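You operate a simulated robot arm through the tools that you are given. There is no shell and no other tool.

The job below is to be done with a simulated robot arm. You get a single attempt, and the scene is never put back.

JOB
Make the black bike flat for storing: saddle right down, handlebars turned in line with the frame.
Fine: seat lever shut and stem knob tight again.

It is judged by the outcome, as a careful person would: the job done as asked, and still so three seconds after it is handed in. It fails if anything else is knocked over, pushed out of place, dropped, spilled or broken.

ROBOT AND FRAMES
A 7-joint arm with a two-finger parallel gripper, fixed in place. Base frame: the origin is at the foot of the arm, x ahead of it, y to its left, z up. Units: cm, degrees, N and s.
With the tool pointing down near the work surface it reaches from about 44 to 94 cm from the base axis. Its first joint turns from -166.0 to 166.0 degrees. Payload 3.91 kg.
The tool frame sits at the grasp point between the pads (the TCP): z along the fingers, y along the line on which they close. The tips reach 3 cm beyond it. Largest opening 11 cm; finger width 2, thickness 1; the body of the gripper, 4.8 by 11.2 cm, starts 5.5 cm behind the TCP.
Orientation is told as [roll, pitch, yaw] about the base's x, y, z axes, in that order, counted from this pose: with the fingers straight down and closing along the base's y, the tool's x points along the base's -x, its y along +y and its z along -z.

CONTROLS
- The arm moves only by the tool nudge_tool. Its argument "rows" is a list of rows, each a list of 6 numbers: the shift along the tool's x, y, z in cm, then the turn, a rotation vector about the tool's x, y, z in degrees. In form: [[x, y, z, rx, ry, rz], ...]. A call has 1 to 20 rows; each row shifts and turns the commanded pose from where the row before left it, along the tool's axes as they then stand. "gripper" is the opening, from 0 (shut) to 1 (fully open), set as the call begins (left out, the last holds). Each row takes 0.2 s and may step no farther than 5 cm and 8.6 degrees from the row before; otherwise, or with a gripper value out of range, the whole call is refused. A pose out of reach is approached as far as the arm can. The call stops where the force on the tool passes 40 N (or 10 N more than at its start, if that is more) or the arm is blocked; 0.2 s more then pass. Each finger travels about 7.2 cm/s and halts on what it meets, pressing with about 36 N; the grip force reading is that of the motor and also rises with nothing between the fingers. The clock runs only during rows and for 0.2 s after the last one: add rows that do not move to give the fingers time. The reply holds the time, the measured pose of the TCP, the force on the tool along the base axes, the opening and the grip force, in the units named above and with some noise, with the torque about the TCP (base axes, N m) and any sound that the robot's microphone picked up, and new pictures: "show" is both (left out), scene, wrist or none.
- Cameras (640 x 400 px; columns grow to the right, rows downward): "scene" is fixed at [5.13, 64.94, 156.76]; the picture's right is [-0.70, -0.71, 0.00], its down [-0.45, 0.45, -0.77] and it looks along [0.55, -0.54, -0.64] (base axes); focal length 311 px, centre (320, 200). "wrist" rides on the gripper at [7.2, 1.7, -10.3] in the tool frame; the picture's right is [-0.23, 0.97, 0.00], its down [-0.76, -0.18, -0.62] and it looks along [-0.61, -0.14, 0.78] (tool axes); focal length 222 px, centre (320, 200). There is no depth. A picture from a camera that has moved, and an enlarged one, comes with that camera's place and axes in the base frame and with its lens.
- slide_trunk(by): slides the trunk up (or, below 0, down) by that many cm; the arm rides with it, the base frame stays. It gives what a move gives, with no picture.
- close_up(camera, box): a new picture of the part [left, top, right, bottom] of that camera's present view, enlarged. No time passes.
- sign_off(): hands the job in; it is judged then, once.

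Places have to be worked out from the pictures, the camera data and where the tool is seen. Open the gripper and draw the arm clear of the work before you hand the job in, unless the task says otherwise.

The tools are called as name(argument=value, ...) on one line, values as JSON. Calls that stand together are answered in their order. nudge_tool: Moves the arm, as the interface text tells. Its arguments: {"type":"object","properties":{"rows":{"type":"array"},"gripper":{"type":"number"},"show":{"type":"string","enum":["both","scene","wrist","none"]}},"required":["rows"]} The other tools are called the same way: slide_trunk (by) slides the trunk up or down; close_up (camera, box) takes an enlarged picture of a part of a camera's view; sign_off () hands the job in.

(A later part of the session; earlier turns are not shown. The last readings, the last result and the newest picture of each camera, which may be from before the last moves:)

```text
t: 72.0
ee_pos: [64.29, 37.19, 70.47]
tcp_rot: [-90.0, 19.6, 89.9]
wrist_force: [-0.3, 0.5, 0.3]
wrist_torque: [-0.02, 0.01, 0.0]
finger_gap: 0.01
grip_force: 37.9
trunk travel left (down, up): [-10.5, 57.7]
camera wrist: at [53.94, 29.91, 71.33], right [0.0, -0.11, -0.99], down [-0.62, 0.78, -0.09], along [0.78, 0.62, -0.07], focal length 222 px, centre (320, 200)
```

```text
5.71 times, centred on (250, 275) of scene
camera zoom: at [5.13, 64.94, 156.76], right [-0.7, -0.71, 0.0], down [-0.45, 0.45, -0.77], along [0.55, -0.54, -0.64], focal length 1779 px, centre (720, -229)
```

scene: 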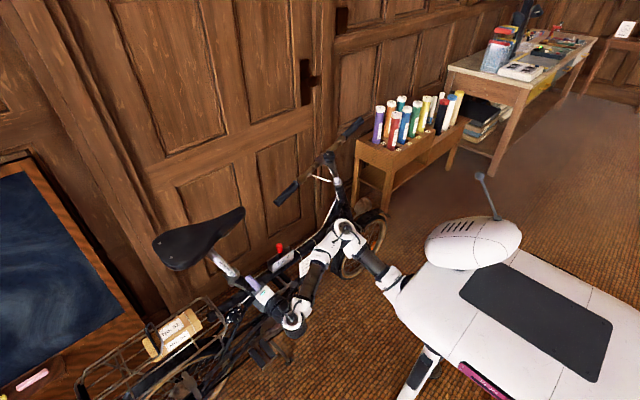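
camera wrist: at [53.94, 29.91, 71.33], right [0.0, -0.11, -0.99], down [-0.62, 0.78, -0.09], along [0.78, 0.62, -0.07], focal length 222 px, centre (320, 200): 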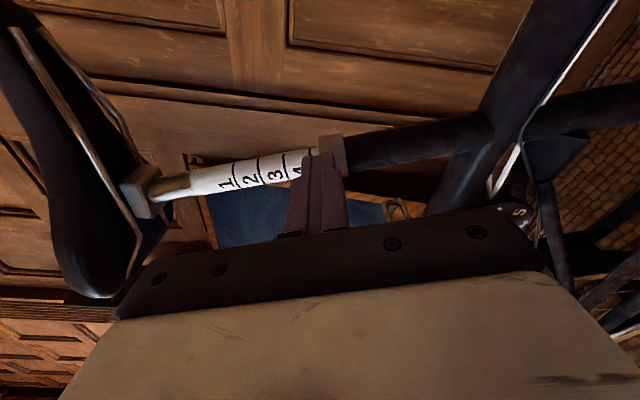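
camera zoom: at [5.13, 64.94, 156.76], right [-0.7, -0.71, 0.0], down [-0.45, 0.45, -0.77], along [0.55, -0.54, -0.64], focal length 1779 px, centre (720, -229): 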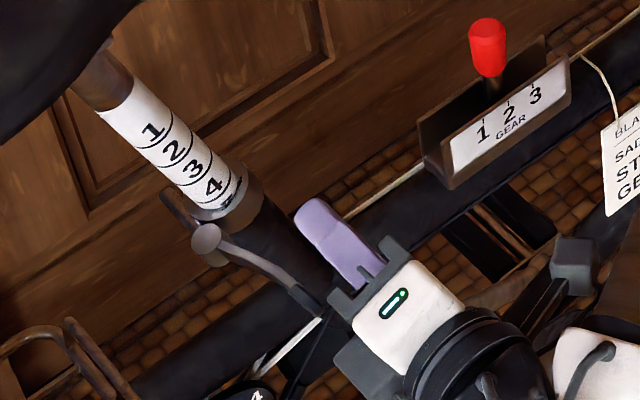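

The fingers are on the lever's −y side. I'll push toward +y in small steps.

nudge_tool(rows=[[-1, 0, 0, 0, 0, 0], [-1, 0, 0, 0, 0, 0], [-1, 0, 0, 0, 0, 0], [-1, 0, 0, 0, 0, 0], [0, 0, 0, 0, 0, 0]], gripper=0, show="wrist")

close_up(camera="scene", box=[200, 240, 300, 310])

```text
t: 73.2
ee_pos: [64.28, 40.7, 69.21]
tcp_rot: [-90.1, 19.4, 89.3]
wrist_force: [-8.4, -38.5, 4.7]
wrist_torque: [-0.03, -0.34, -0.2]
finger_gap: 0.01
grip_force: 37.8
trunk travel left (down, up): [-10.5, 57.7]
camera wrist: at [53.9, 33.41, 69.99], right [0.0, -0.11, -0.99], down [-0.61, 0.78, -0.09], along [0.79, 0.61, -0.07], focal length 222 px, centre (320, 200)
```

wrist: 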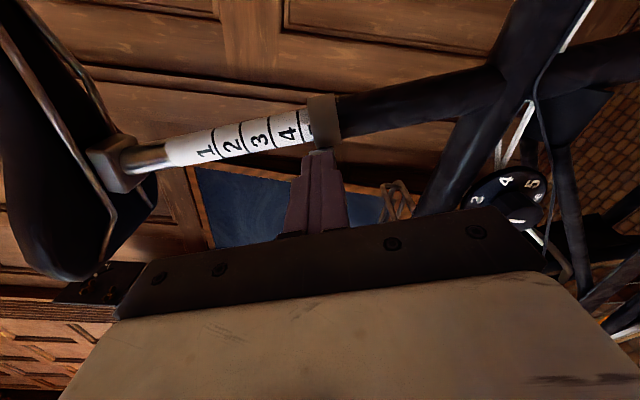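

```text
5.71 times, centred on (250, 275) of scene
camera zoom: at [5.13, 64.94, 156.76], right [-0.7, -0.71, 0.0], down [-0.45, 0.45, -0.77], along [0.55, -0.54, -0.64], focal length 1779 px, centre (720, -229)
```

zoom: 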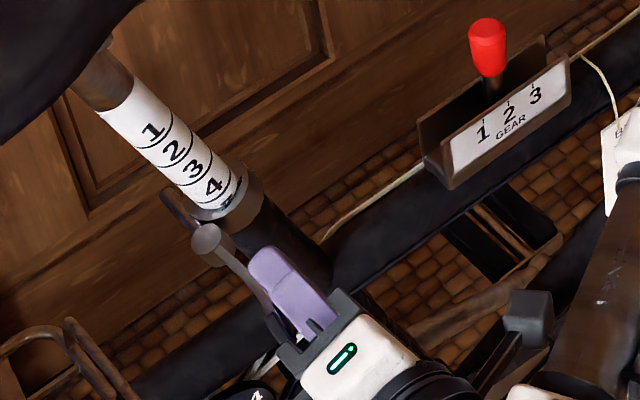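

The push force reached 38 N because contact is close to the pivot. I'll back the tips out toward the lever's end for more leverage and push again.

nudge_tool(rows=[[0.4, 0, 0, 0, 0, 0], [0, 0, -1.8, 0, 0, 0], [-0.5, 0, 0, 0, 0, 0], [-0.8, 0, 0, 0, 0, 0], [0, 0, 0, 0, 0, 0]], gripper=0, show="wrist")

close_up(camera="scene", box=[200, 240, 300, 310])

close_up(camera="wrist", box=[200, 80, 480, 260])

```text
t: 74.1
ee_pos: [62.6, 40.55, 69.22]
tcp_rot: [-90.4, 19.5, 88.4]
wrist_force: [-4.5, -16.7, 6.2]
wrist_torque: [0.06, -0.11, -0.39]
finger_gap: 0.0
grip_force: 37.2
trunk travel left (down, up): [-10.5, 57.7]
stopped in row 4: the force on the tool passed its limit at 58 N (the readings are from after the stop); the commanded pose is now the measured one
camera wrist: at [52.06, 33.59, 69.92], right [0.01, -0.11, -0.99], down [-0.6, 0.79, -0.09], along [0.8, 0.6, -0.06], focal length 222 px, centre (320, 200)
```

wrist: 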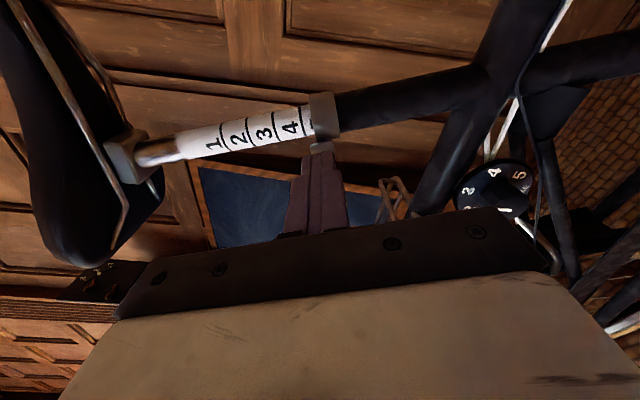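

```text
5.71 times, centred on (250, 275) of scene
camera zoom: at [5.13, 64.94, 156.76], right [-0.7, -0.71, 0.0], down [-0.45, 0.45, -0.77], along [0.55, -0.54, -0.64], focal length 1779 px, centre (720, -229)
```

zoom: 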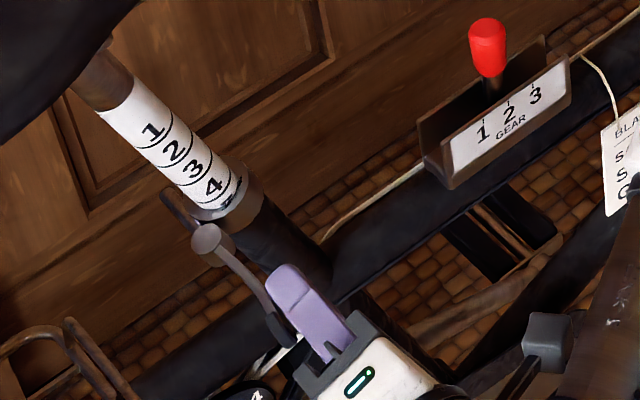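

```text
2.22 times, centred on (340, 170) of wrist
camera zoom: at [52.06, 33.59, 69.92], right [0.01, -0.11, -0.99], down [-0.6, 0.79, -0.09], along [0.8, 0.6, -0.06], focal length 494 px, centre (276, 267)
```

zoom: 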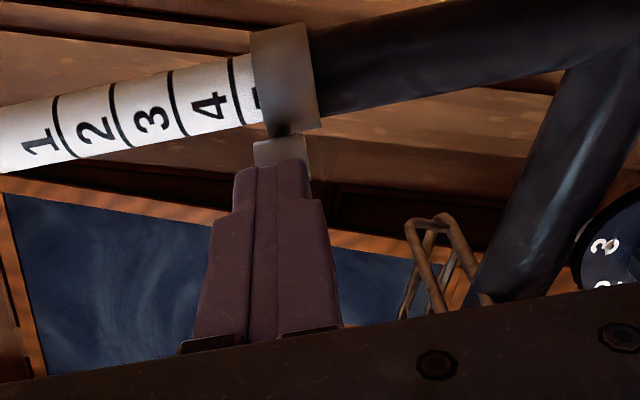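

The lever has come up against its stop at about 90° (force spike), so it's fully open. I'll pull the hand away forward and raise the trunk, staying clear of the saddle, to get above it.

nudge_tool(rows=[[3, 0, 0, 0, 0, 0], [4.5, 0, 0, 0, 0, 0], [4.5, 0, 0, 0, 0, 0], [0, 0, 0, 0, 0, 0]], gripper=0, show="both")

close_up(camera="scene", box=[200, 240, 300, 310])

close_up(camera="wrist", box=[160, 80, 480, 280])

```text
t: 75.1
ee_pos: [62.07, 29.42, 72.99]
tcp_rot: [-90.3, 19.6, 88.7]
wrist_force: [-0.1, 0.9, 0.6]
wrist_torque: [0.03, -0.03, 0.01]
finger_gap: 0.0
grip_force: 38.0
trunk travel left (down, up): [-10.5, 57.7]
camera wrist: at [51.77, 22.39, 73.72], right [0.0, -0.11, -0.99], down [-0.61, 0.79, -0.09], along [0.79, 0.6, -0.07], focal length 222 px, centre (320, 200)
```

scene: 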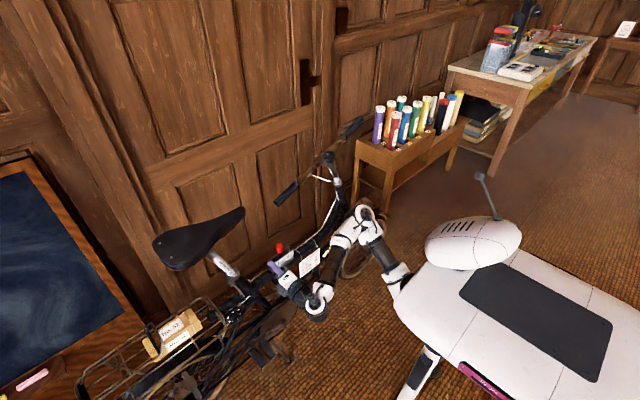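
wrist: 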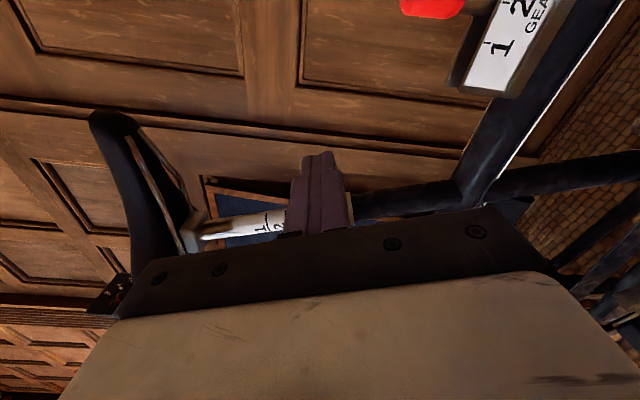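

```text
5.71 times, centred on (250, 275) of scene
camera zoom: at [5.13, 64.94, 156.76], right [-0.7, -0.71, 0.0], down [-0.45, 0.45, -0.77], along [0.55, -0.54, -0.64], focal length 1779 px, centre (720, -229)
```

zoom: 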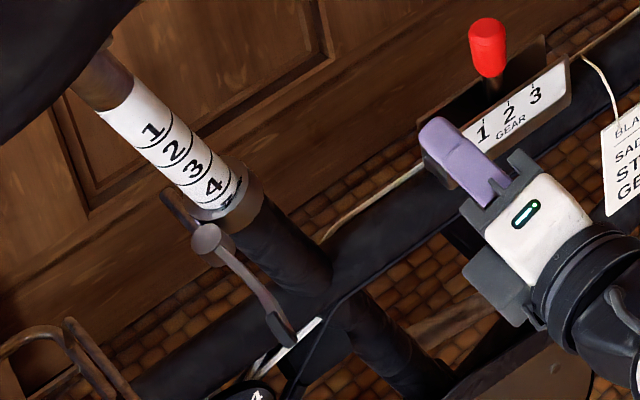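

```text
2.00 times, centred on (320, 180) of wrist
camera zoom: at [51.77, 22.39, 73.72], right [0.0, -0.11, -0.99], down [-0.61, 0.79, -0.09], along [0.79, 0.6, -0.07], focal length 444 px, centre (320, 240)
```

zoom: 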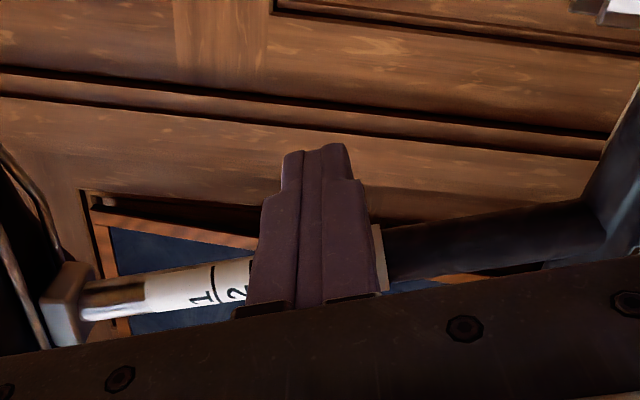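

The lever stays open. I'll raise the trunk 35 cm; the hand is at x≈62, well clear of the saddle nose.

slide_trunk(by=35)

nudge_tool(rows=[[0, 0, 0, 0, 0, 6.5], [0, 0, 0, 0, 0, 6.5], [0, 0, 0, 0, 0, 6.6], [0, 0, 0, -7.5, 0, 0], [0, 0, 0, -7.5, 0, 0], [0, 0, 0, -7.5, 0, 0], [0, 0, 0, -7.5, 0, 0], [0, 0, 0, -7.5, 0, 0], [0, 0, 0, -7.5, 0, 0], [0, 0, 0, -7.5, 0, 0], [0, 0, 0, -7.5, 0, 0], [0, 0, 0, 0, 0, 0]], gripper=0, show="both")

```text
t: 78.5
ee_pos: [62.3, 29.47, 107.93]
tcp_rot: [-90.3, 19.6, 88.8]
wrist_force: [0.7, -0.3, -0.3]
wrist_torque: [0.02, 0.0, -0.03]
finger_gap: 0.0
grip_force: 37.9
trunk travel left (down, up): [-45.5, 22.7]
```

```text
t: 81.1
ee_pos: [62.35, 29.67, 108.05]
tcp_rot: [-30.3, -0.1, 88.9]
wrist_force: [0.6, -0.6, 0.8]
wrist_torque: [0.01, 0.01, -0.03]
finger_gap: 0.01
grip_force: 37.2
trunk travel left (down, up): [-45.5, 22.7]
camera wrist: at [55.51, 22.56, 115.99], right [-0.84, 0.24, -0.49], down [-0.14, 0.76, 0.63], along [0.53, 0.6, -0.6], focal length 222 px, centre (320, 200)
```

scene: 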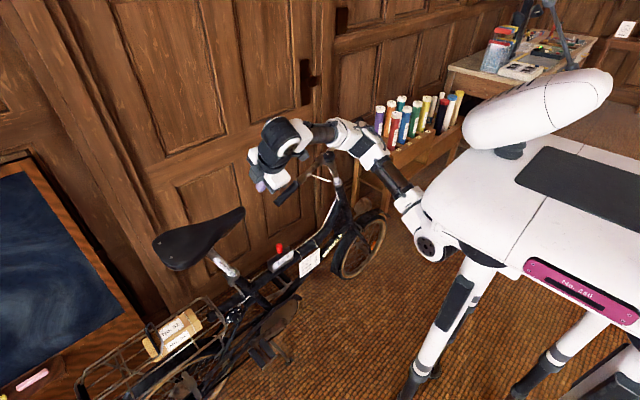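
wrist: 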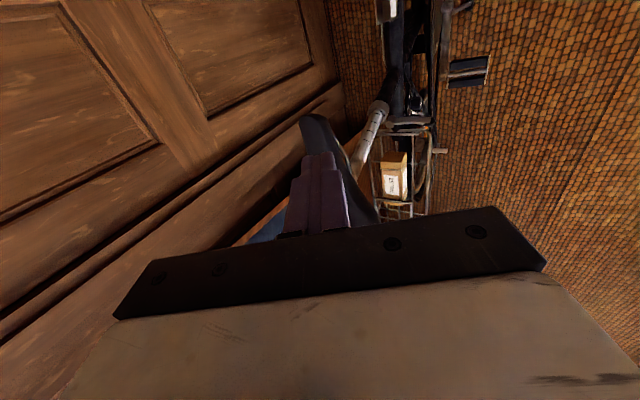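

The tool is tilted 30° off vertical with the fingers shut, which is a good pose for pressing. I'll move above the saddle near the post line, around [72.5,47,103].

nudge_tool(rows=[[-3.46, -1.26, 1.88, 0, 0, 0], [-3.46, -1.26, 1.88, 0, 0, 0], [-3.46, -1.26, 1.88, 0, 0, 0], [-3.46, -1.26, 1.88, 0, 0, 0], [-3.46, -1.26, 1.88, 0, 0, 0], [0, 0, 0, 0, 0, 0]], gripper=0, show="both")

close_up(camera="scene", box=[140, 150, 300, 300])

```text
t: 82.5
ee_pos: [73.08, 46.79, 102.98]
tcp_rot: [-30.3, 0.0, 88.9]
wrist_force: [1.2, -1.0, 0.3]
wrist_torque: [-0.01, -0.03, 0.01]
finger_gap: 0.01
grip_force: 37.7
trunk travel left (down, up): [-45.5, 22.7]
camera wrist: at [66.26, 39.75, 111.05], right [-0.84, 0.24, -0.49], down [-0.15, 0.76, 0.63], along [0.53, 0.6, -0.6], focal length 222 px, centre (320, 200)
```

scene: 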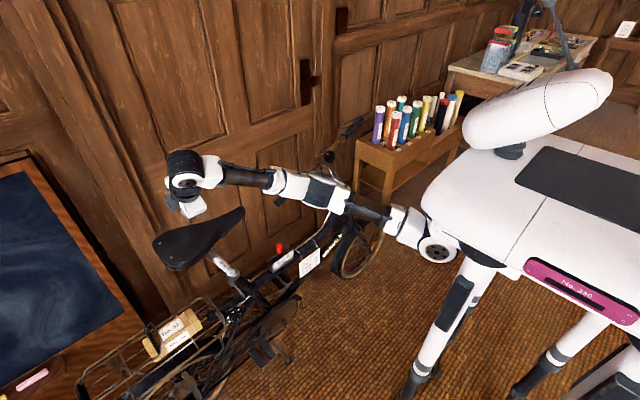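
wrist: 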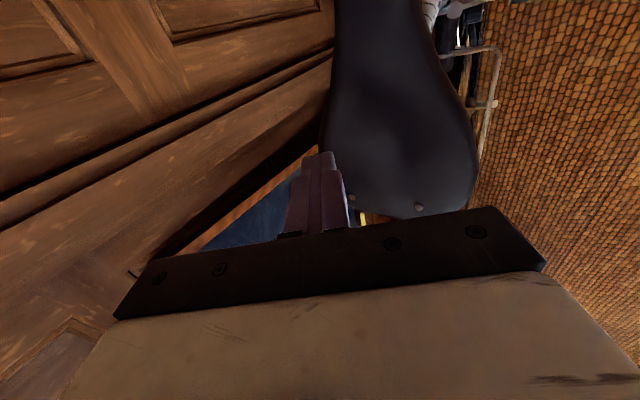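

```text
2.67 times, centred on (220, 225) of scene
camera zoom: at [5.13, 64.94, 156.76], right [-0.7, -0.71, 0.0], down [-0.45, 0.45, -0.77], along [0.55, -0.54, -0.64], focal length 830 px, centre (587, 133)
```

zoom: 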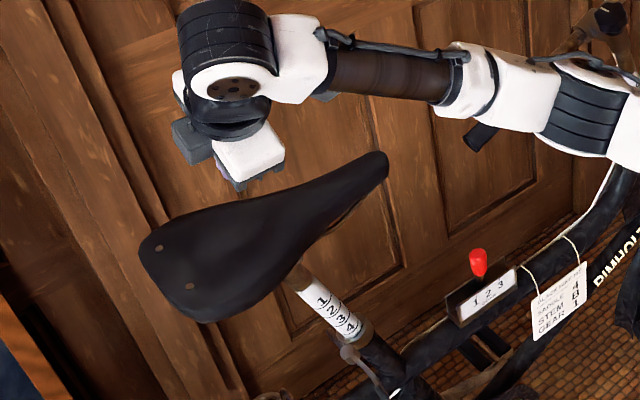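

From the rivets, the saddle's centreline is at x≈72.7, and the post axis meets its top near y≈50. I'll shift the tip onto that line and come down along the post direction until it touches.

nudge_tool(rows=[[-3, 0.69, -0.4, 0, 0, 0], [-3, 0.69, -0.4, 0, 0, 0], [0.67, 0.94, 1.63, 0, 0, 0], [0.67, 0.94, 1.63, 0, 0, 0], [0.5, 0.71, 1.22, 0, 0, 0], [0, 0, 0, 0, 0, 0]], gripper=0, show="both")

close_up(camera="scene", box=[140, 150, 300, 300])

```text
t: 83.9
ee_pos: [71.25, 50.73, 97.99]
tcp_rot: [-30.3, 0.0, 88.7]
wrist_force: [0.1, 0.6, -0.5]
wrist_torque: [-0.01, -0.01, -0.03]
finger_gap: 0.0
grip_force: 38.0
trunk travel left (down, up): [-45.5, 22.7]
camera wrist: at [64.4, 43.69, 105.94], right [-0.84, 0.24, -0.49], down [-0.15, 0.76, 0.63], along [0.53, 0.6, -0.6], focal length 222 px, centre (320, 200)
```

scene: 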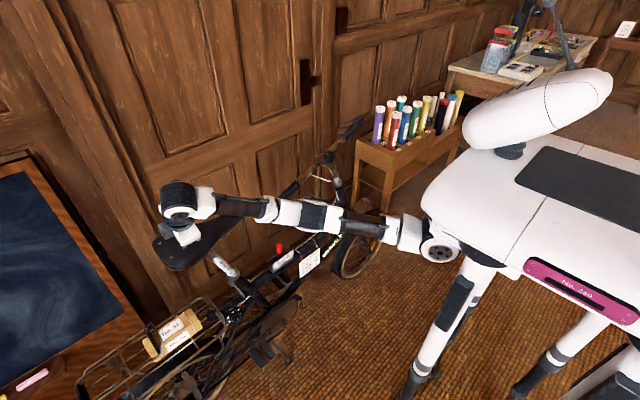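
wrist: 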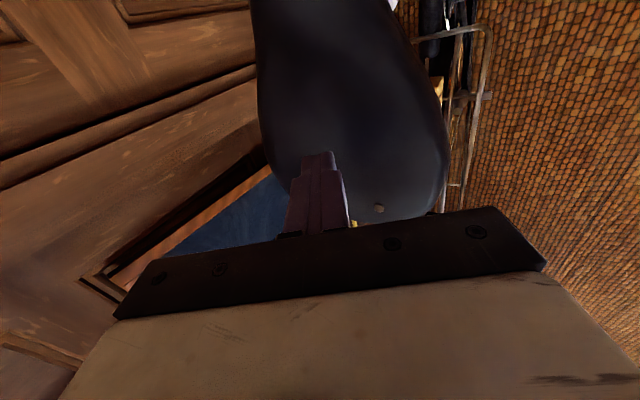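

```text
2.67 times, centred on (220, 225) of scene
camera zoom: at [5.13, 64.94, 156.76], right [-0.7, -0.71, 0.0], down [-0.45, 0.45, -0.77], along [0.55, -0.54, -0.64], focal length 830 px, centre (587, 133)
```

zoom: 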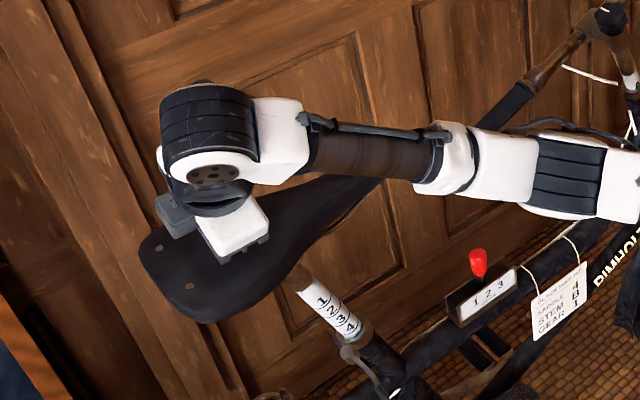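

Tip at about [72.75,50.7,95.4], not touching yet. I'll keep going along the post direction in 1 cm steps.

nudge_tool(rows=[[0.335, 0.471, 0.816, 0, 0, 0], [0.335, 0.471, 0.816, 0, 0, 0], [0.335, 0.471, 0.816, 0, 0, 0], [0.335, 0.471, 0.816, 0, 0, 0], [0, 0, 0, 0, 0, 0]], gripper=0, show="scene")

close_up(camera="scene", box=[140, 150, 300, 300])

```text
t: 85.1
ee_pos: [71.37, 49.39, 94.0]
tcp_rot: [-30.3, -0.1, 88.8]
wrist_force: [-0.7, -0.2, -0.2]
wrist_torque: [0.01, 0.0, -0.02]
finger_gap: 0.01
grip_force: 37.9
trunk travel left (down, up): [-45.5, 22.7]
```

scene: 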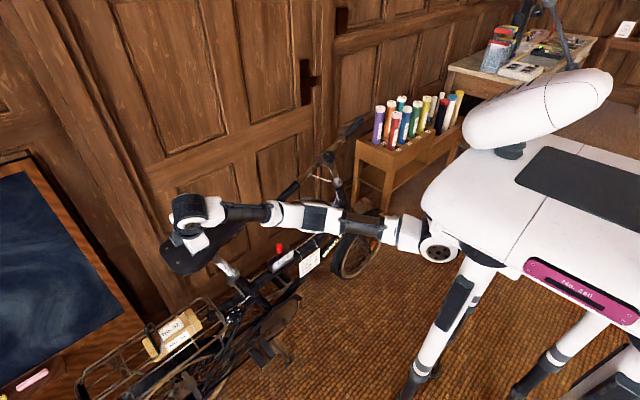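

```text
2.67 times, centred on (220, 225) of scene
camera zoom: at [5.13, 64.94, 156.76], right [-0.7, -0.71, 0.0], down [-0.45, 0.45, -0.77], along [0.55, -0.54, -0.64], focal length 830 px, centre (587, 133)
```

zoom: 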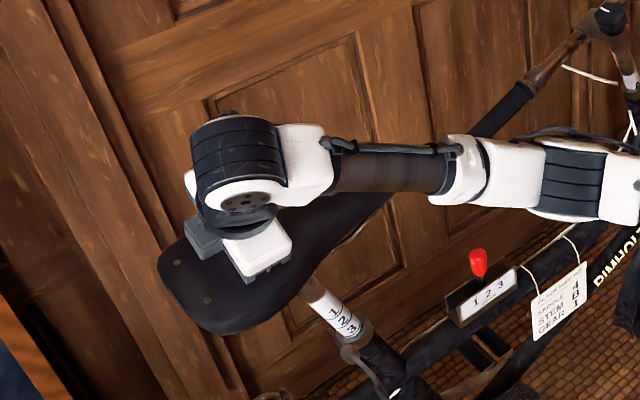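

The saddle is sliding down with almost no resistance; mark 4 is entering the collar. I'll keep pressing along the post direction.

nudge_tool(rows=[[0.335, 0.471, 0.816, 0, 0, 0], [0.335, 0.471, 0.816, 0, 0, 0], [0.335, 0.471, 0.816, 0, 0, 0], [0.335, 0.471, 0.816, 0, 0, 0], [0.335, 0.471, 0.816, 0, 0, 0], [0, 0, 0, 0, 0, 0]], gripper=0, show="both")

close_up(camera="scene", box=[140, 170, 300, 320])

```text
t: 86.5
ee_pos: [71.3, 47.77, 89.4]
tcp_rot: [-30.3, 0.1, 88.8]
wrist_force: [-0.1, -0.2, 0.8]
wrist_torque: [0.0, -0.02, 0.01]
finger_gap: 0.02
grip_force: 37.7
trunk travel left (down, up): [-45.5, 22.7]
camera wrist: at [64.52, 40.72, 97.44], right [-0.84, 0.24, -0.49], down [-0.14, 0.76, 0.63], along [0.53, 0.6, -0.6], focal length 222 px, centre (320, 200)
```

scene: 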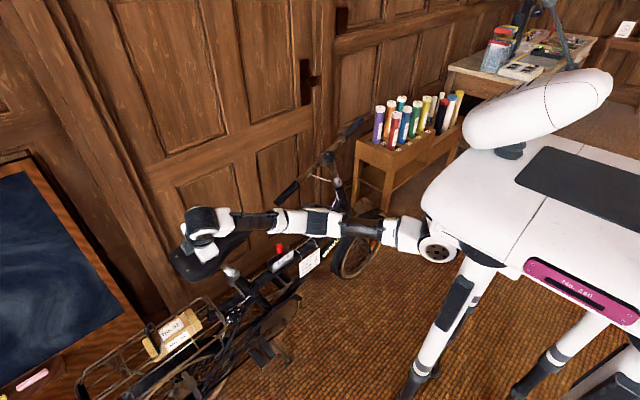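
wrist: 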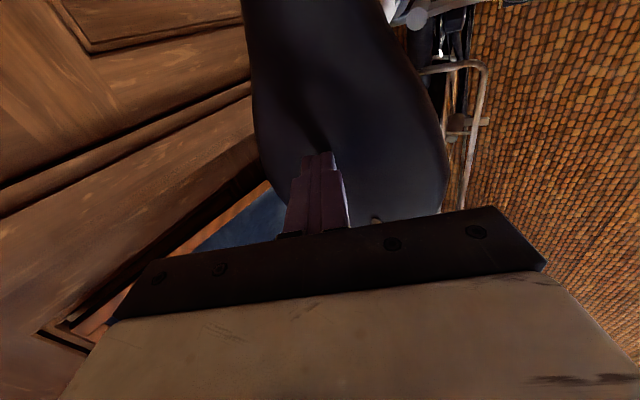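

```text
2.67 times, centred on (220, 245) of scene
camera zoom: at [5.13, 64.94, 156.76], right [-0.7, -0.71, 0.0], down [-0.45, 0.45, -0.77], along [0.55, -0.54, -0.64], focal length 830 px, centre (587, 80)
```

zoom: 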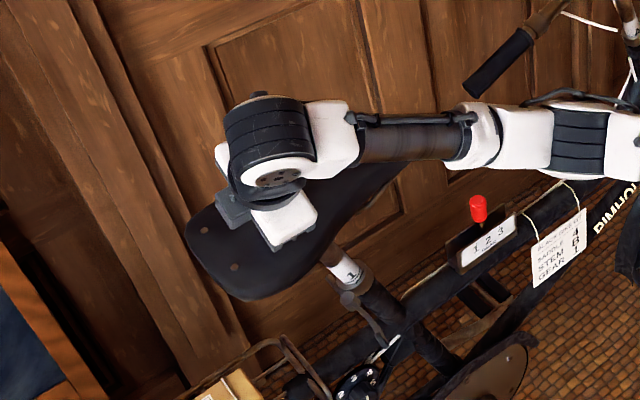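

It's now down to about mark 1. I'll continue pressing.

nudge_tool(rows=[[0.335, 0.471, 0.816, 0, 0, 0], [0.335, 0.471, 0.816, 0, 0, 0], [0.335, 0.471, 0.816, 0, 0, 0], [0.335, 0.471, 0.816, 0, 0, 0], [0, 0, 0, 0, 0, 0]], gripper=0, show="both")

close_up(camera="scene", box=[140, 180, 300, 330])

```text
t: 87.6
ee_pos: [71.29, 46.66, 86.34]
tcp_rot: [-31.1, -1.2, 89.3]
wrist_force: [-4.2, -1.5, 8.4]
wrist_torque: [-0.13, 0.05, -0.03]
finger_gap: 0.0
grip_force: 37.3
trunk travel left (down, up): [-45.5, 22.7]
stopped in row 5: the force on the tool passed its limit at 45 N (the readings are from after the stop); the commanded pose is now the measured one
camera wrist: at [64.35, 39.42, 94.21], right [-0.83, 0.25, -0.5], down [-0.16, 0.75, 0.64], along [0.53, 0.61, -0.58], focal length 222 px, centre (320, 200)
```

scene: 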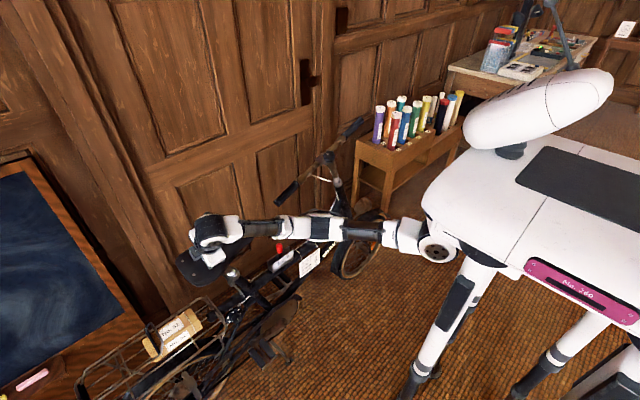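
wrist: 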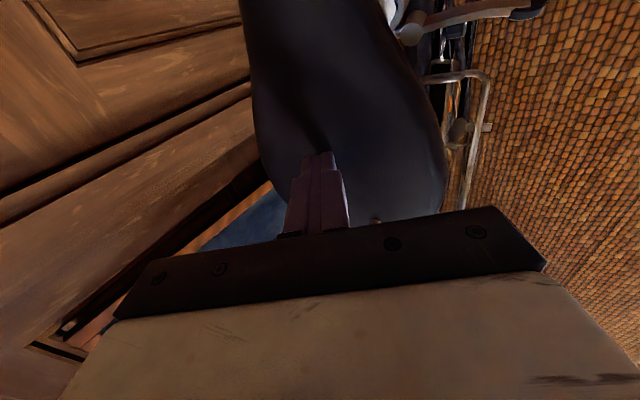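

```text
2.67 times, centred on (220, 255) of scene
camera zoom: at [5.13, 64.94, 156.76], right [-0.7, -0.71, 0.0], down [-0.45, 0.45, -0.77], along [0.55, -0.54, -0.64], focal length 830 px, centre (587, 53)
```

zoom: 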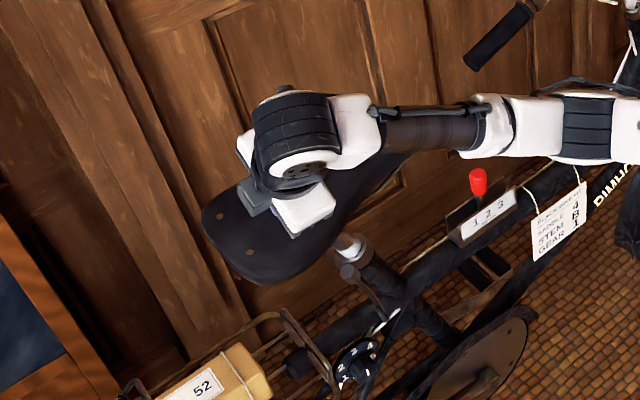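

Force passed 45 N, so the saddle has hit something firm. I'll look closely to see whether that's the real bottom or an obstruction.

close_up(camera="scene", box=[195, 240, 275, 300])

close_up(camera="wrist", box=[360, 0, 560, 120])

```text
6.67 times, centred on (235, 270) of scene
camera zoom: at [5.13, 64.94, 156.76], right [-0.7, -0.71, 0.0], down [-0.45, 0.45, -0.77], along [0.55, -0.54, -0.64], focal length 2075 px, centre (887, -267)
```

zoom: 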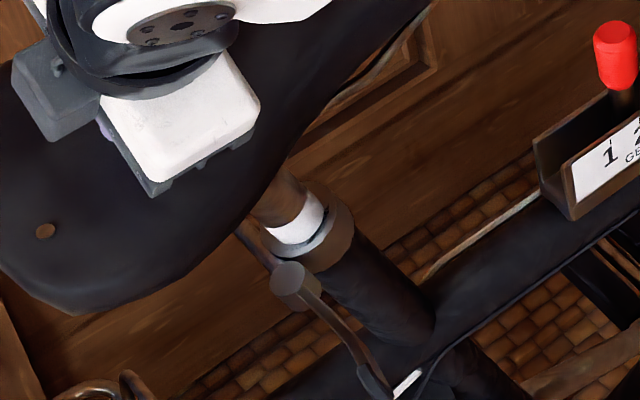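

```text
3.20 times, centred on (460, 60) of wrist
camera zoom: at [64.35, 39.42, 94.21], right [-0.83, 0.25, -0.5], down [-0.16, 0.75, 0.64], along [0.53, 0.61, -0.58], focal length 711 px, centre (-128, 648)
```

zoom: 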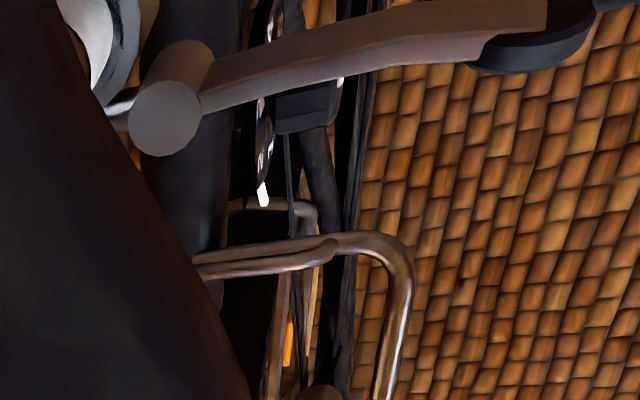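

The saddle has gone down about 11 cm, past mark 1, and the lever, box and rack are all clear of it. I'll give one more short push to confirm it's the hard bottom.

nudge_tool(rows=[[0.1, 0.14, 0.25, 0, 0, 0], [0.1, 0.14, 0.25, 0, 0, 0], [0, 0, 0, 0, 0, 0]], gripper=0, show="scene")

close_up(camera="scene", box=[195, 240, 275, 300])

```text
t: 88.3
ee_pos: [71.21, 46.48, 86.43]
tcp_rot: [-31.8, -1.7, 89.5]
wrist_force: [-8.4, -4.9, 11.7]
wrist_torque: [-0.22, 0.16, -0.15]
finger_gap: 0.02
grip_force: 37.8
trunk travel left (down, up): [-45.5, 22.7]
stopped in row 3: the force on the tool passed its limit at 41 N (the readings are from after the stop); the commanded pose is now the measured one
```

scene: 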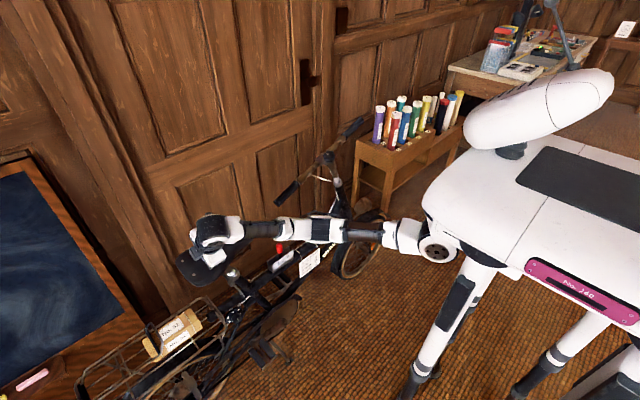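

```text
6.67 times, centred on (235, 270) of scene
camera zoom: at [5.13, 64.94, 156.76], right [-0.7, -0.71, 0.0], down [-0.45, 0.45, -0.77], along [0.55, -0.54, -0.64], focal length 2075 px, centre (887, -267)
```

zoom: 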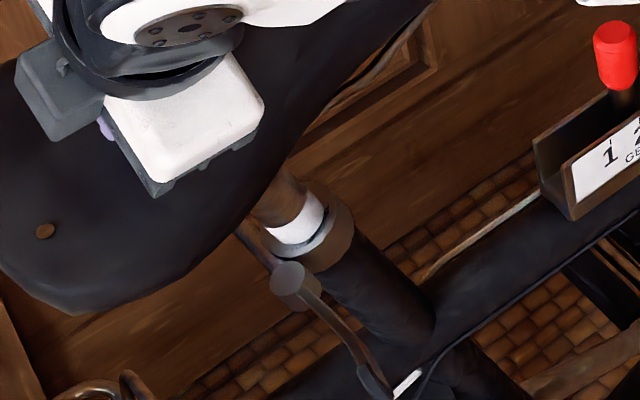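

It stops at the same height again, so the saddle is at its hard bottom. I'll lift off along the post direction and move back clear to the robot side, ready to go down and shut the lever.

nudge_tool(rows=[[-0.67, -0.94, -1.63, 0, 0, 0], [-1.34, -1.88, -3.26, 0, 0, 0], [-0.67, -0.94, -1.63, 0, 0, 0], [3.4, -0.07, -3.2, 0, 0, 0], [3.4, -0.07, -3.2, 0, 0, 0], [3.4, -0.07, -3.2, 0, 0, 0], [3.4, -0.07, -3.2, 0, 0, 0], [3.4, -0.07, -3.2, 0, 0, 0], [0, 0, 0, 0, 0, 0]], gripper=0, show="both")

close_up(camera="scene", box=[150, 200, 310, 330])

```text
t: 90.3
ee_pos: [62.58, 31.92, 107.17]
tcp_rot: [-31.5, -1.5, 89.2]
wrist_force: [0.9, 0.1, -0.3]
wrist_torque: [0.01, -0.03, -0.04]
finger_gap: 0.01
grip_force: 38.0
trunk travel left (down, up): [-45.5, 22.7]
camera wrist: at [55.73, 24.68, 114.93], right [-0.83, 0.25, -0.5], down [-0.17, 0.75, 0.64], along [0.54, 0.62, -0.58], focal length 222 px, centre (320, 200)
```

scene: 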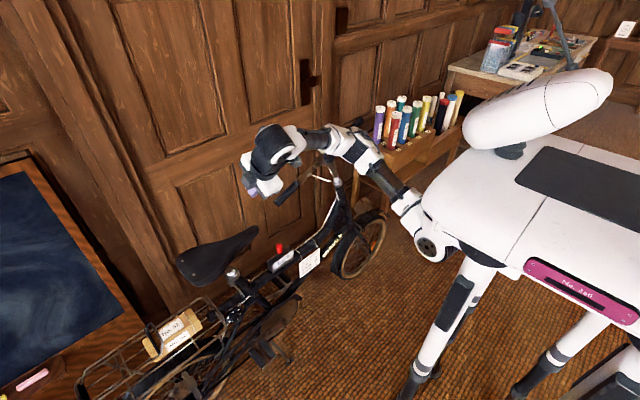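
wrist: 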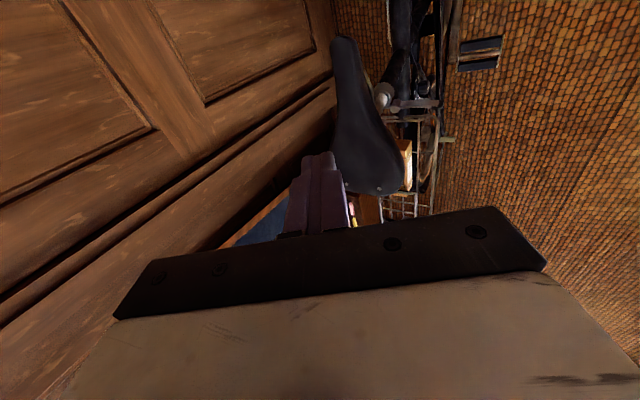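

```text
3.08 times, centred on (230, 265) of scene
camera zoom: at [5.13, 64.94, 156.76], right [-0.7, -0.71, 0.0], down [-0.45, 0.45, -0.77], along [0.55, -0.54, -0.64], focal length 958 px, centre (597, 0)
```

zoom: 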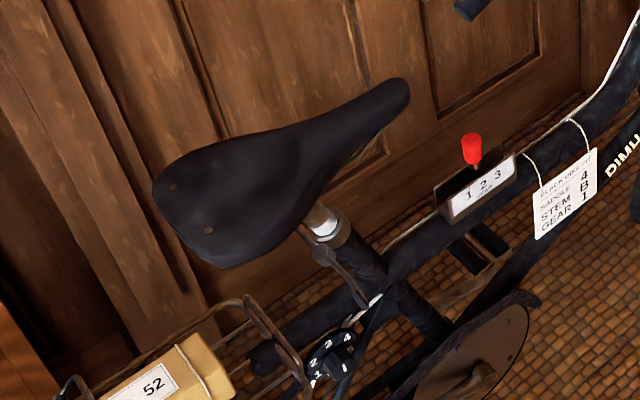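

The saddle sits low and straight. I'll turn the tool horizontal again, then lower the trunk.

nudge_tool(rows=[[0, 0, 0, 7.3, 0, 0], [0, 0, 0, 7.3, 0, 0], [0, 0, 0, 7.3, 0, 0], [0, 0, 0, 7.3, 0, 0], [0, 0, 0, 7.3, 0, 0], [0, 0, 0, 7.3, 0, 0], [0, 0, 0, 7.3, 0, 0], [0, 0, 0, 7.3, 0, 0], [0, 0, 0, 0, 0, -7], [0, 0, 0, 0, 0, -7], [0, 0, 0, 0, 0, -7], [0, 0, 0, 0, 0, 0]], gripper=0, show="none")

slide_trunk(by=-35)

nudge_tool(rows=[[0, 0, 0, 0, 0, 0]], show="both")

```text
t: 92.9
ee_pos: [62.84, 31.84, 107.14]
tcp_rot: [-90.0, 19.7, 89.4]
wrist_force: [0.5, -0.5, -0.2]
wrist_torque: [0.03, 0.02, 0.01]
finger_gap: 0.04
grip_force: 37.5
trunk travel left (down, up): [-45.5, 22.7]
```

```text
t: 96.3
ee_pos: [62.94, 31.82, 72.16]
tcp_rot: [-90.1, 19.5, 89.4]
wrist_force: [0.0, -0.2, -0.1]
wrist_torque: [-0.03, 0.0, 0.03]
finger_gap: 0.0
grip_force: 37.3
trunk travel left (down, up): [-10.5, 57.7]
```

```text
t: 96.7
ee_pos: [62.86, 31.85, 72.14]
tcp_rot: [-90.0, 19.5, 89.3]
wrist_force: [0.5, 0.1, 0.4]
wrist_torque: [0.02, -0.03, 0.0]
finger_gap: 0.0
grip_force: 37.7
trunk travel left (down, up): [-10.5, 57.7]
camera wrist: at [52.53, 24.67, 72.93], right [0.0, -0.11, -0.99], down [-0.61, 0.78, -0.09], along [0.79, 0.61, -0.07], focal length 222 px, centre (320, 200)
```

scene: 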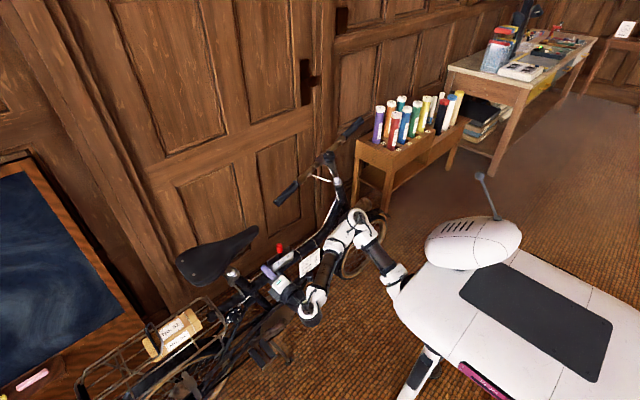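
wrist: 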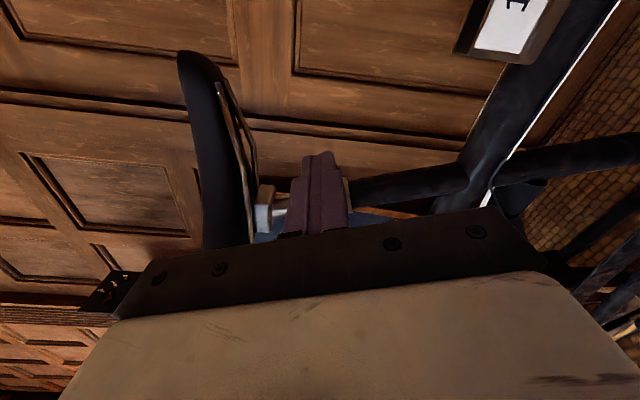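

Tool is horizontal at [62.9,31.9,72.1]. I'll pass the closed fingers over the lever at a raised level and come down on its +y side.

nudge_tool(rows=[[0, -4.2, 0, 0, 0, 0], [-4.7, 0, 0, 0, 0, 0], [-4.7, 0, 0, 0, 0, 0], [-4.7, 0, 0, 0, 0, 0], [0, 0, -0.5, 0, 0, 0], [0, 2.1, 0, 0, 0, 0], [0, 2.1, 0, 0, 0, 0], [0, 0, 0, 0, 0, 0]], gripper=0, show="both")

close_up(camera="scene", box=[200, 240, 300, 310])

close_up(camera="wrist", box=[200, 80, 480, 260])

```text
t: 98.5
ee_pos: [62.46, 45.3, 67.37]
tcp_rot: [-90.0, 19.5, 89.4]
wrist_force: [0.3, 0.4, 0.2]
wrist_torque: [0.02, 0.0, 0.01]
finger_gap: 0.01
grip_force: 37.5
trunk travel left (down, up): [-10.5, 57.7]
camera wrist: at [52.11, 38.06, 68.2], right [0.0, -0.11, -0.99], down [-0.61, 0.78, -0.09], along [0.79, 0.61, -0.07], focal length 222 px, centre (320, 200)
```

scene: 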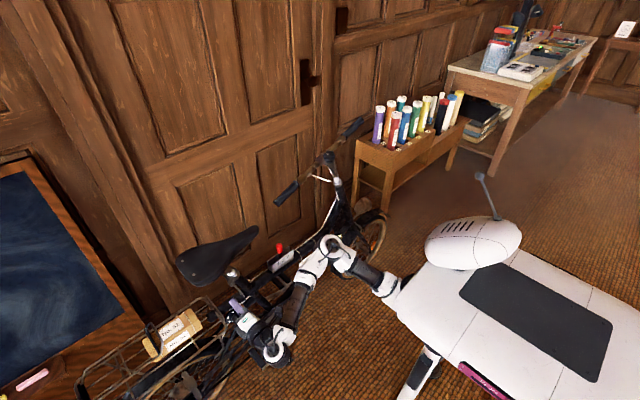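
wrist: 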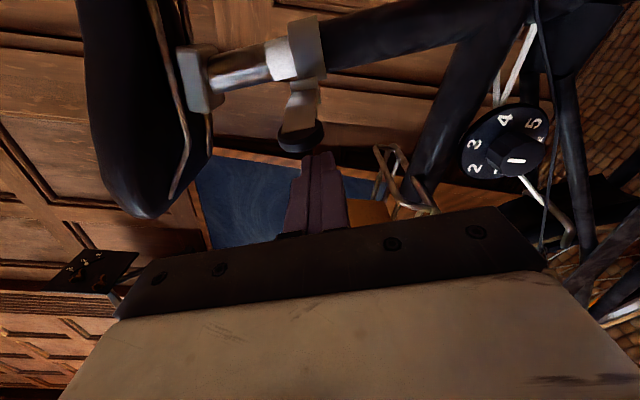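

```text
5.71 times, centred on (250, 275) of scene
camera zoom: at [5.13, 64.94, 156.76], right [-0.7, -0.71, 0.0], down [-0.45, 0.45, -0.77], along [0.55, -0.54, -0.64], focal length 1779 px, centre (720, -229)
```

zoom: 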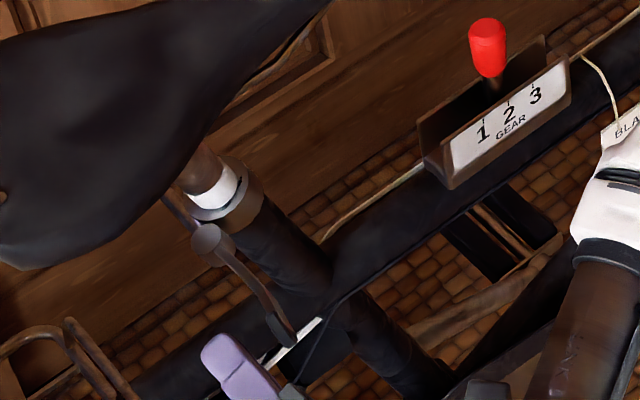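

```text
2.22 times, centred on (340, 170) of wrist
camera zoom: at [52.11, 38.06, 68.2], right [0.0, -0.11, -0.99], down [-0.61, 0.78, -0.09], along [0.79, 0.61, -0.07], focal length 494 px, centre (276, 267)
```

zoom: 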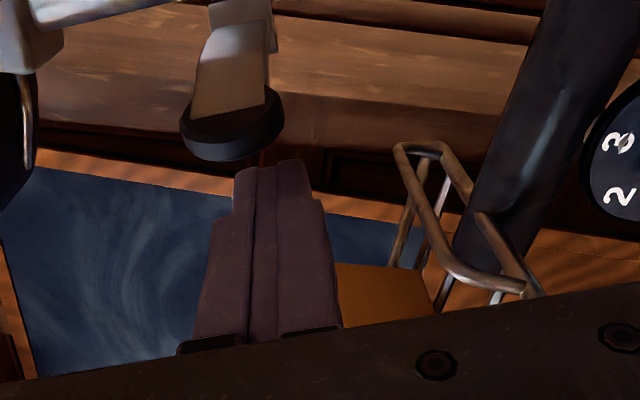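

The fingers are on the lever's +y side and level with it. I'll push forward (−y) along the lever's arc in small steps.

nudge_tool(rows=[[0.8, -0.3, 0, 0, 0, 0], [0.8, 0, 0, 0, 0, 0], [0.8, 0, 0.1, 0, 0, 0], [0.8, 0, 0.15, 0, 0, 0], [0, 0, 0, 0, 0, 0]], gripper=0, show="wrist")

close_up(camera="scene", box=[200, 240, 300, 310])

close_up(camera="wrist", box=[200, 80, 480, 260])

```text
t: 99.7
ee_pos: [62.68, 42.31, 68.65]
tcp_rot: [-89.9, 19.7, 89.6]
wrist_force: [-24.3, 1.1, -7.0]
wrist_torque: [0.02, 0.21, 0.09]
finger_gap: 0.01
grip_force: 37.6
trunk travel left (down, up): [-10.5, 57.7]
camera wrist: at [52.26, 35.04, 69.49], right [0.0, -0.11, -0.99], down [-0.62, 0.78, -0.09], along [0.79, 0.61, -0.07], focal length 222 px, centre (320, 200)
```

wrist: 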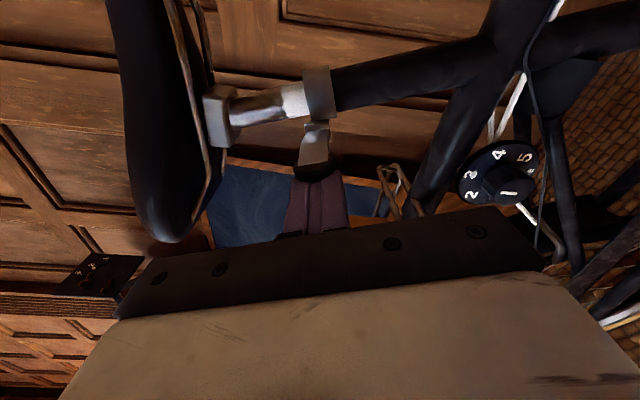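

```text
5.71 times, centred on (250, 275) of scene
camera zoom: at [5.13, 64.94, 156.76], right [-0.7, -0.71, 0.0], down [-0.45, 0.45, -0.77], along [0.55, -0.54, -0.64], focal length 1779 px, centre (720, -229)
```

zoom: 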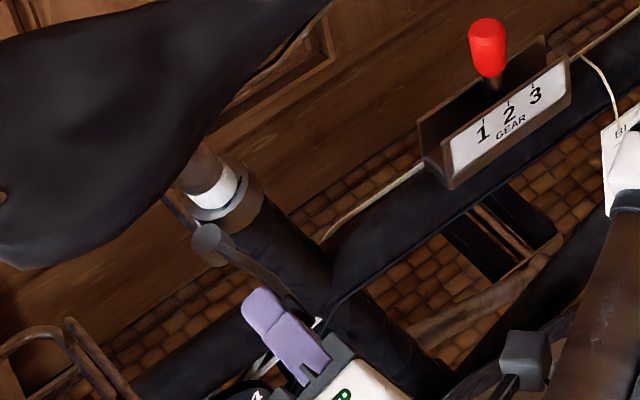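

```text
2.22 times, centred on (340, 170) of wrist
camera zoom: at [52.26, 35.04, 69.49], right [0.0, -0.11, -0.99], down [-0.62, 0.78, -0.09], along [0.79, 0.61, -0.07], focal length 494 px, centre (276, 267)
```

zoom: 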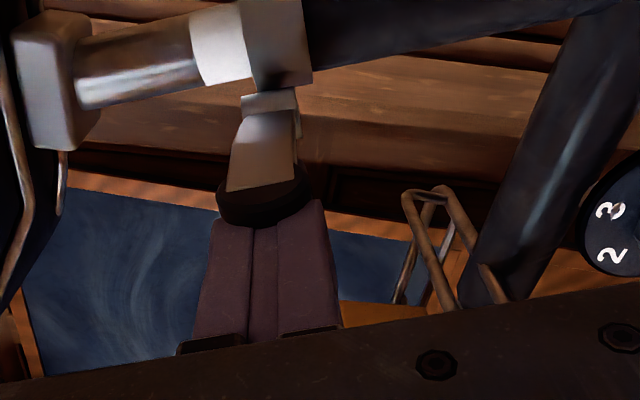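

The lever is moving, but there's a 24 N push-back in −x, so I advanced in x a little early. I'll back off slightly in x and continue forward.

nudge_tool(rows=[[0, 0, -0.2, 0, 0, 0], [0.7, 0, 0, 0, 0, 0], [0.7, 0, 0, 0, 0, 0], [0, 0, 0, 0, 0, 0]], gripper=0, show="wrist")

close_up(camera="scene", box=[200, 240, 300, 310])

close_up(camera="wrist", box=[200, 80, 480, 260])

```text
t: 100.7
ee_pos: [62.7, 40.98, 69.17]
tcp_rot: [-90.0, 19.5, 89.2]
wrist_force: [0.3, -0.4, 0.5]
wrist_torque: [-0.04, -0.02, 0.0]
finger_gap: 0.01
grip_force: 37.6
trunk travel left (down, up): [-10.5, 57.7]
camera wrist: at [52.31, 33.67, 70.02], right [0.0, -0.11, -0.99], down [-0.61, 0.78, -0.09], along [0.79, 0.61, -0.07], focal length 222 px, centre (320, 200)
```

wrist: 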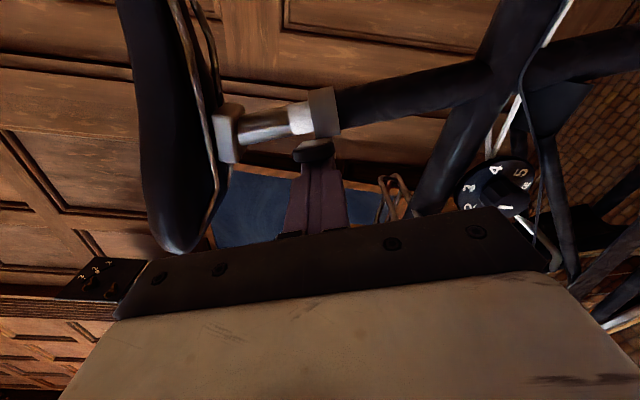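

```text
5.71 times, centred on (250, 275) of scene
camera zoom: at [5.13, 64.94, 156.76], right [-0.7, -0.71, 0.0], down [-0.45, 0.45, -0.77], along [0.55, -0.54, -0.64], focal length 1779 px, centre (720, -229)
```

zoom: 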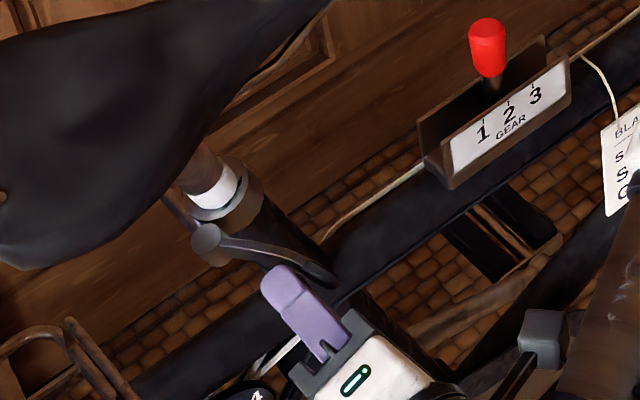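

```text
2.22 times, centred on (340, 170) of wrist
camera zoom: at [52.31, 33.67, 70.02], right [0.0, -0.11, -0.99], down [-0.61, 0.78, -0.09], along [0.79, 0.61, -0.07], focal length 494 px, centre (276, 267)
```

zoom: 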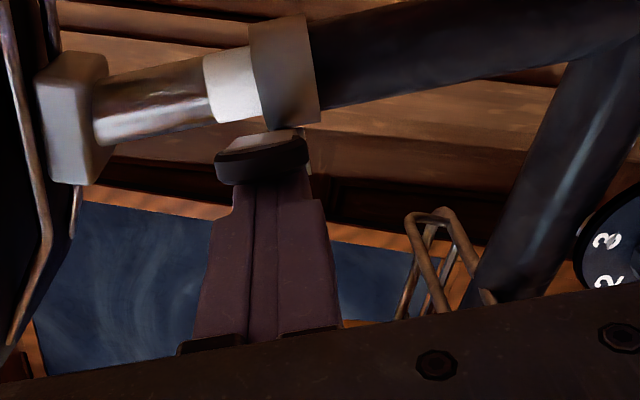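

The lever is at about 61° and following freely. I'll continue, now moving forward and inward together.

nudge_tool(rows=[[0.65, 0, 0.4, 0, 0, 0], [0.65, 0, 0.4, 0, 0, 0], [0.7, 0, 0.46, 0, 0, 0], [0, 0, 0, 0, 0, 0]], gripper=0, show="wrist")

close_up(camera="scene", box=[200, 240, 300, 310])

close_up(camera="wrist", box=[200, 80, 480, 260])

```text
t: 101.7
ee_pos: [63.78, 38.89, 69.65]
tcp_rot: [-89.9, 19.6, 89.4]
wrist_force: [-0.7, 0.7, -0.4]
wrist_torque: [0.04, 0.05, -0.02]
finger_gap: 0.0
grip_force: 37.7
trunk travel left (down, up): [-10.5, 57.7]
camera wrist: at [53.38, 31.84, 70.48], right [0.0, -0.11, -0.99], down [-0.61, 0.78, -0.09], along [0.79, 0.61, -0.07], focal length 222 px, centre (320, 200)
```

wrist: 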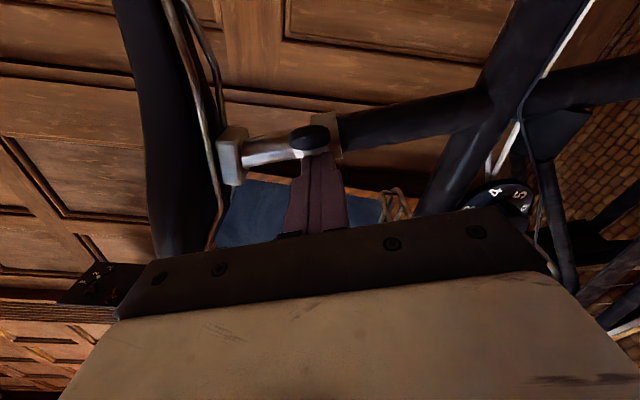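

```text
5.71 times, centred on (250, 275) of scene
camera zoom: at [5.13, 64.94, 156.76], right [-0.7, -0.71, 0.0], down [-0.45, 0.45, -0.77], along [0.55, -0.54, -0.64], focal length 1779 px, centre (720, -229)
```

zoom: 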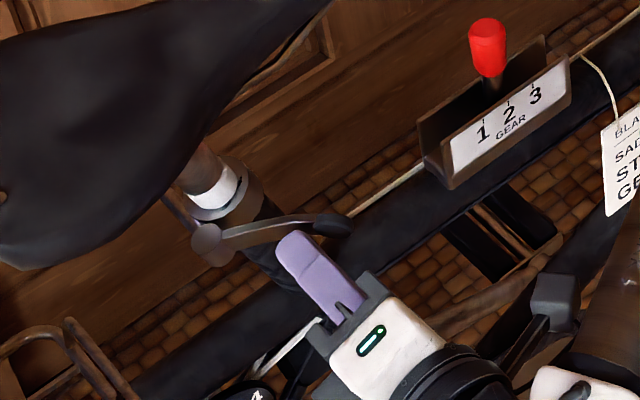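

```text
2.22 times, centred on (340, 170) of wrist
camera zoom: at [53.38, 31.84, 70.48], right [0.0, -0.11, -0.99], down [-0.61, 0.78, -0.09], along [0.79, 0.61, -0.07], focal length 494 px, centre (276, 267)
```

zoom: 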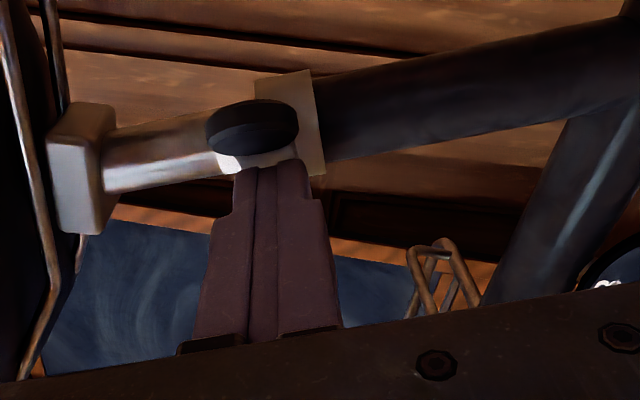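

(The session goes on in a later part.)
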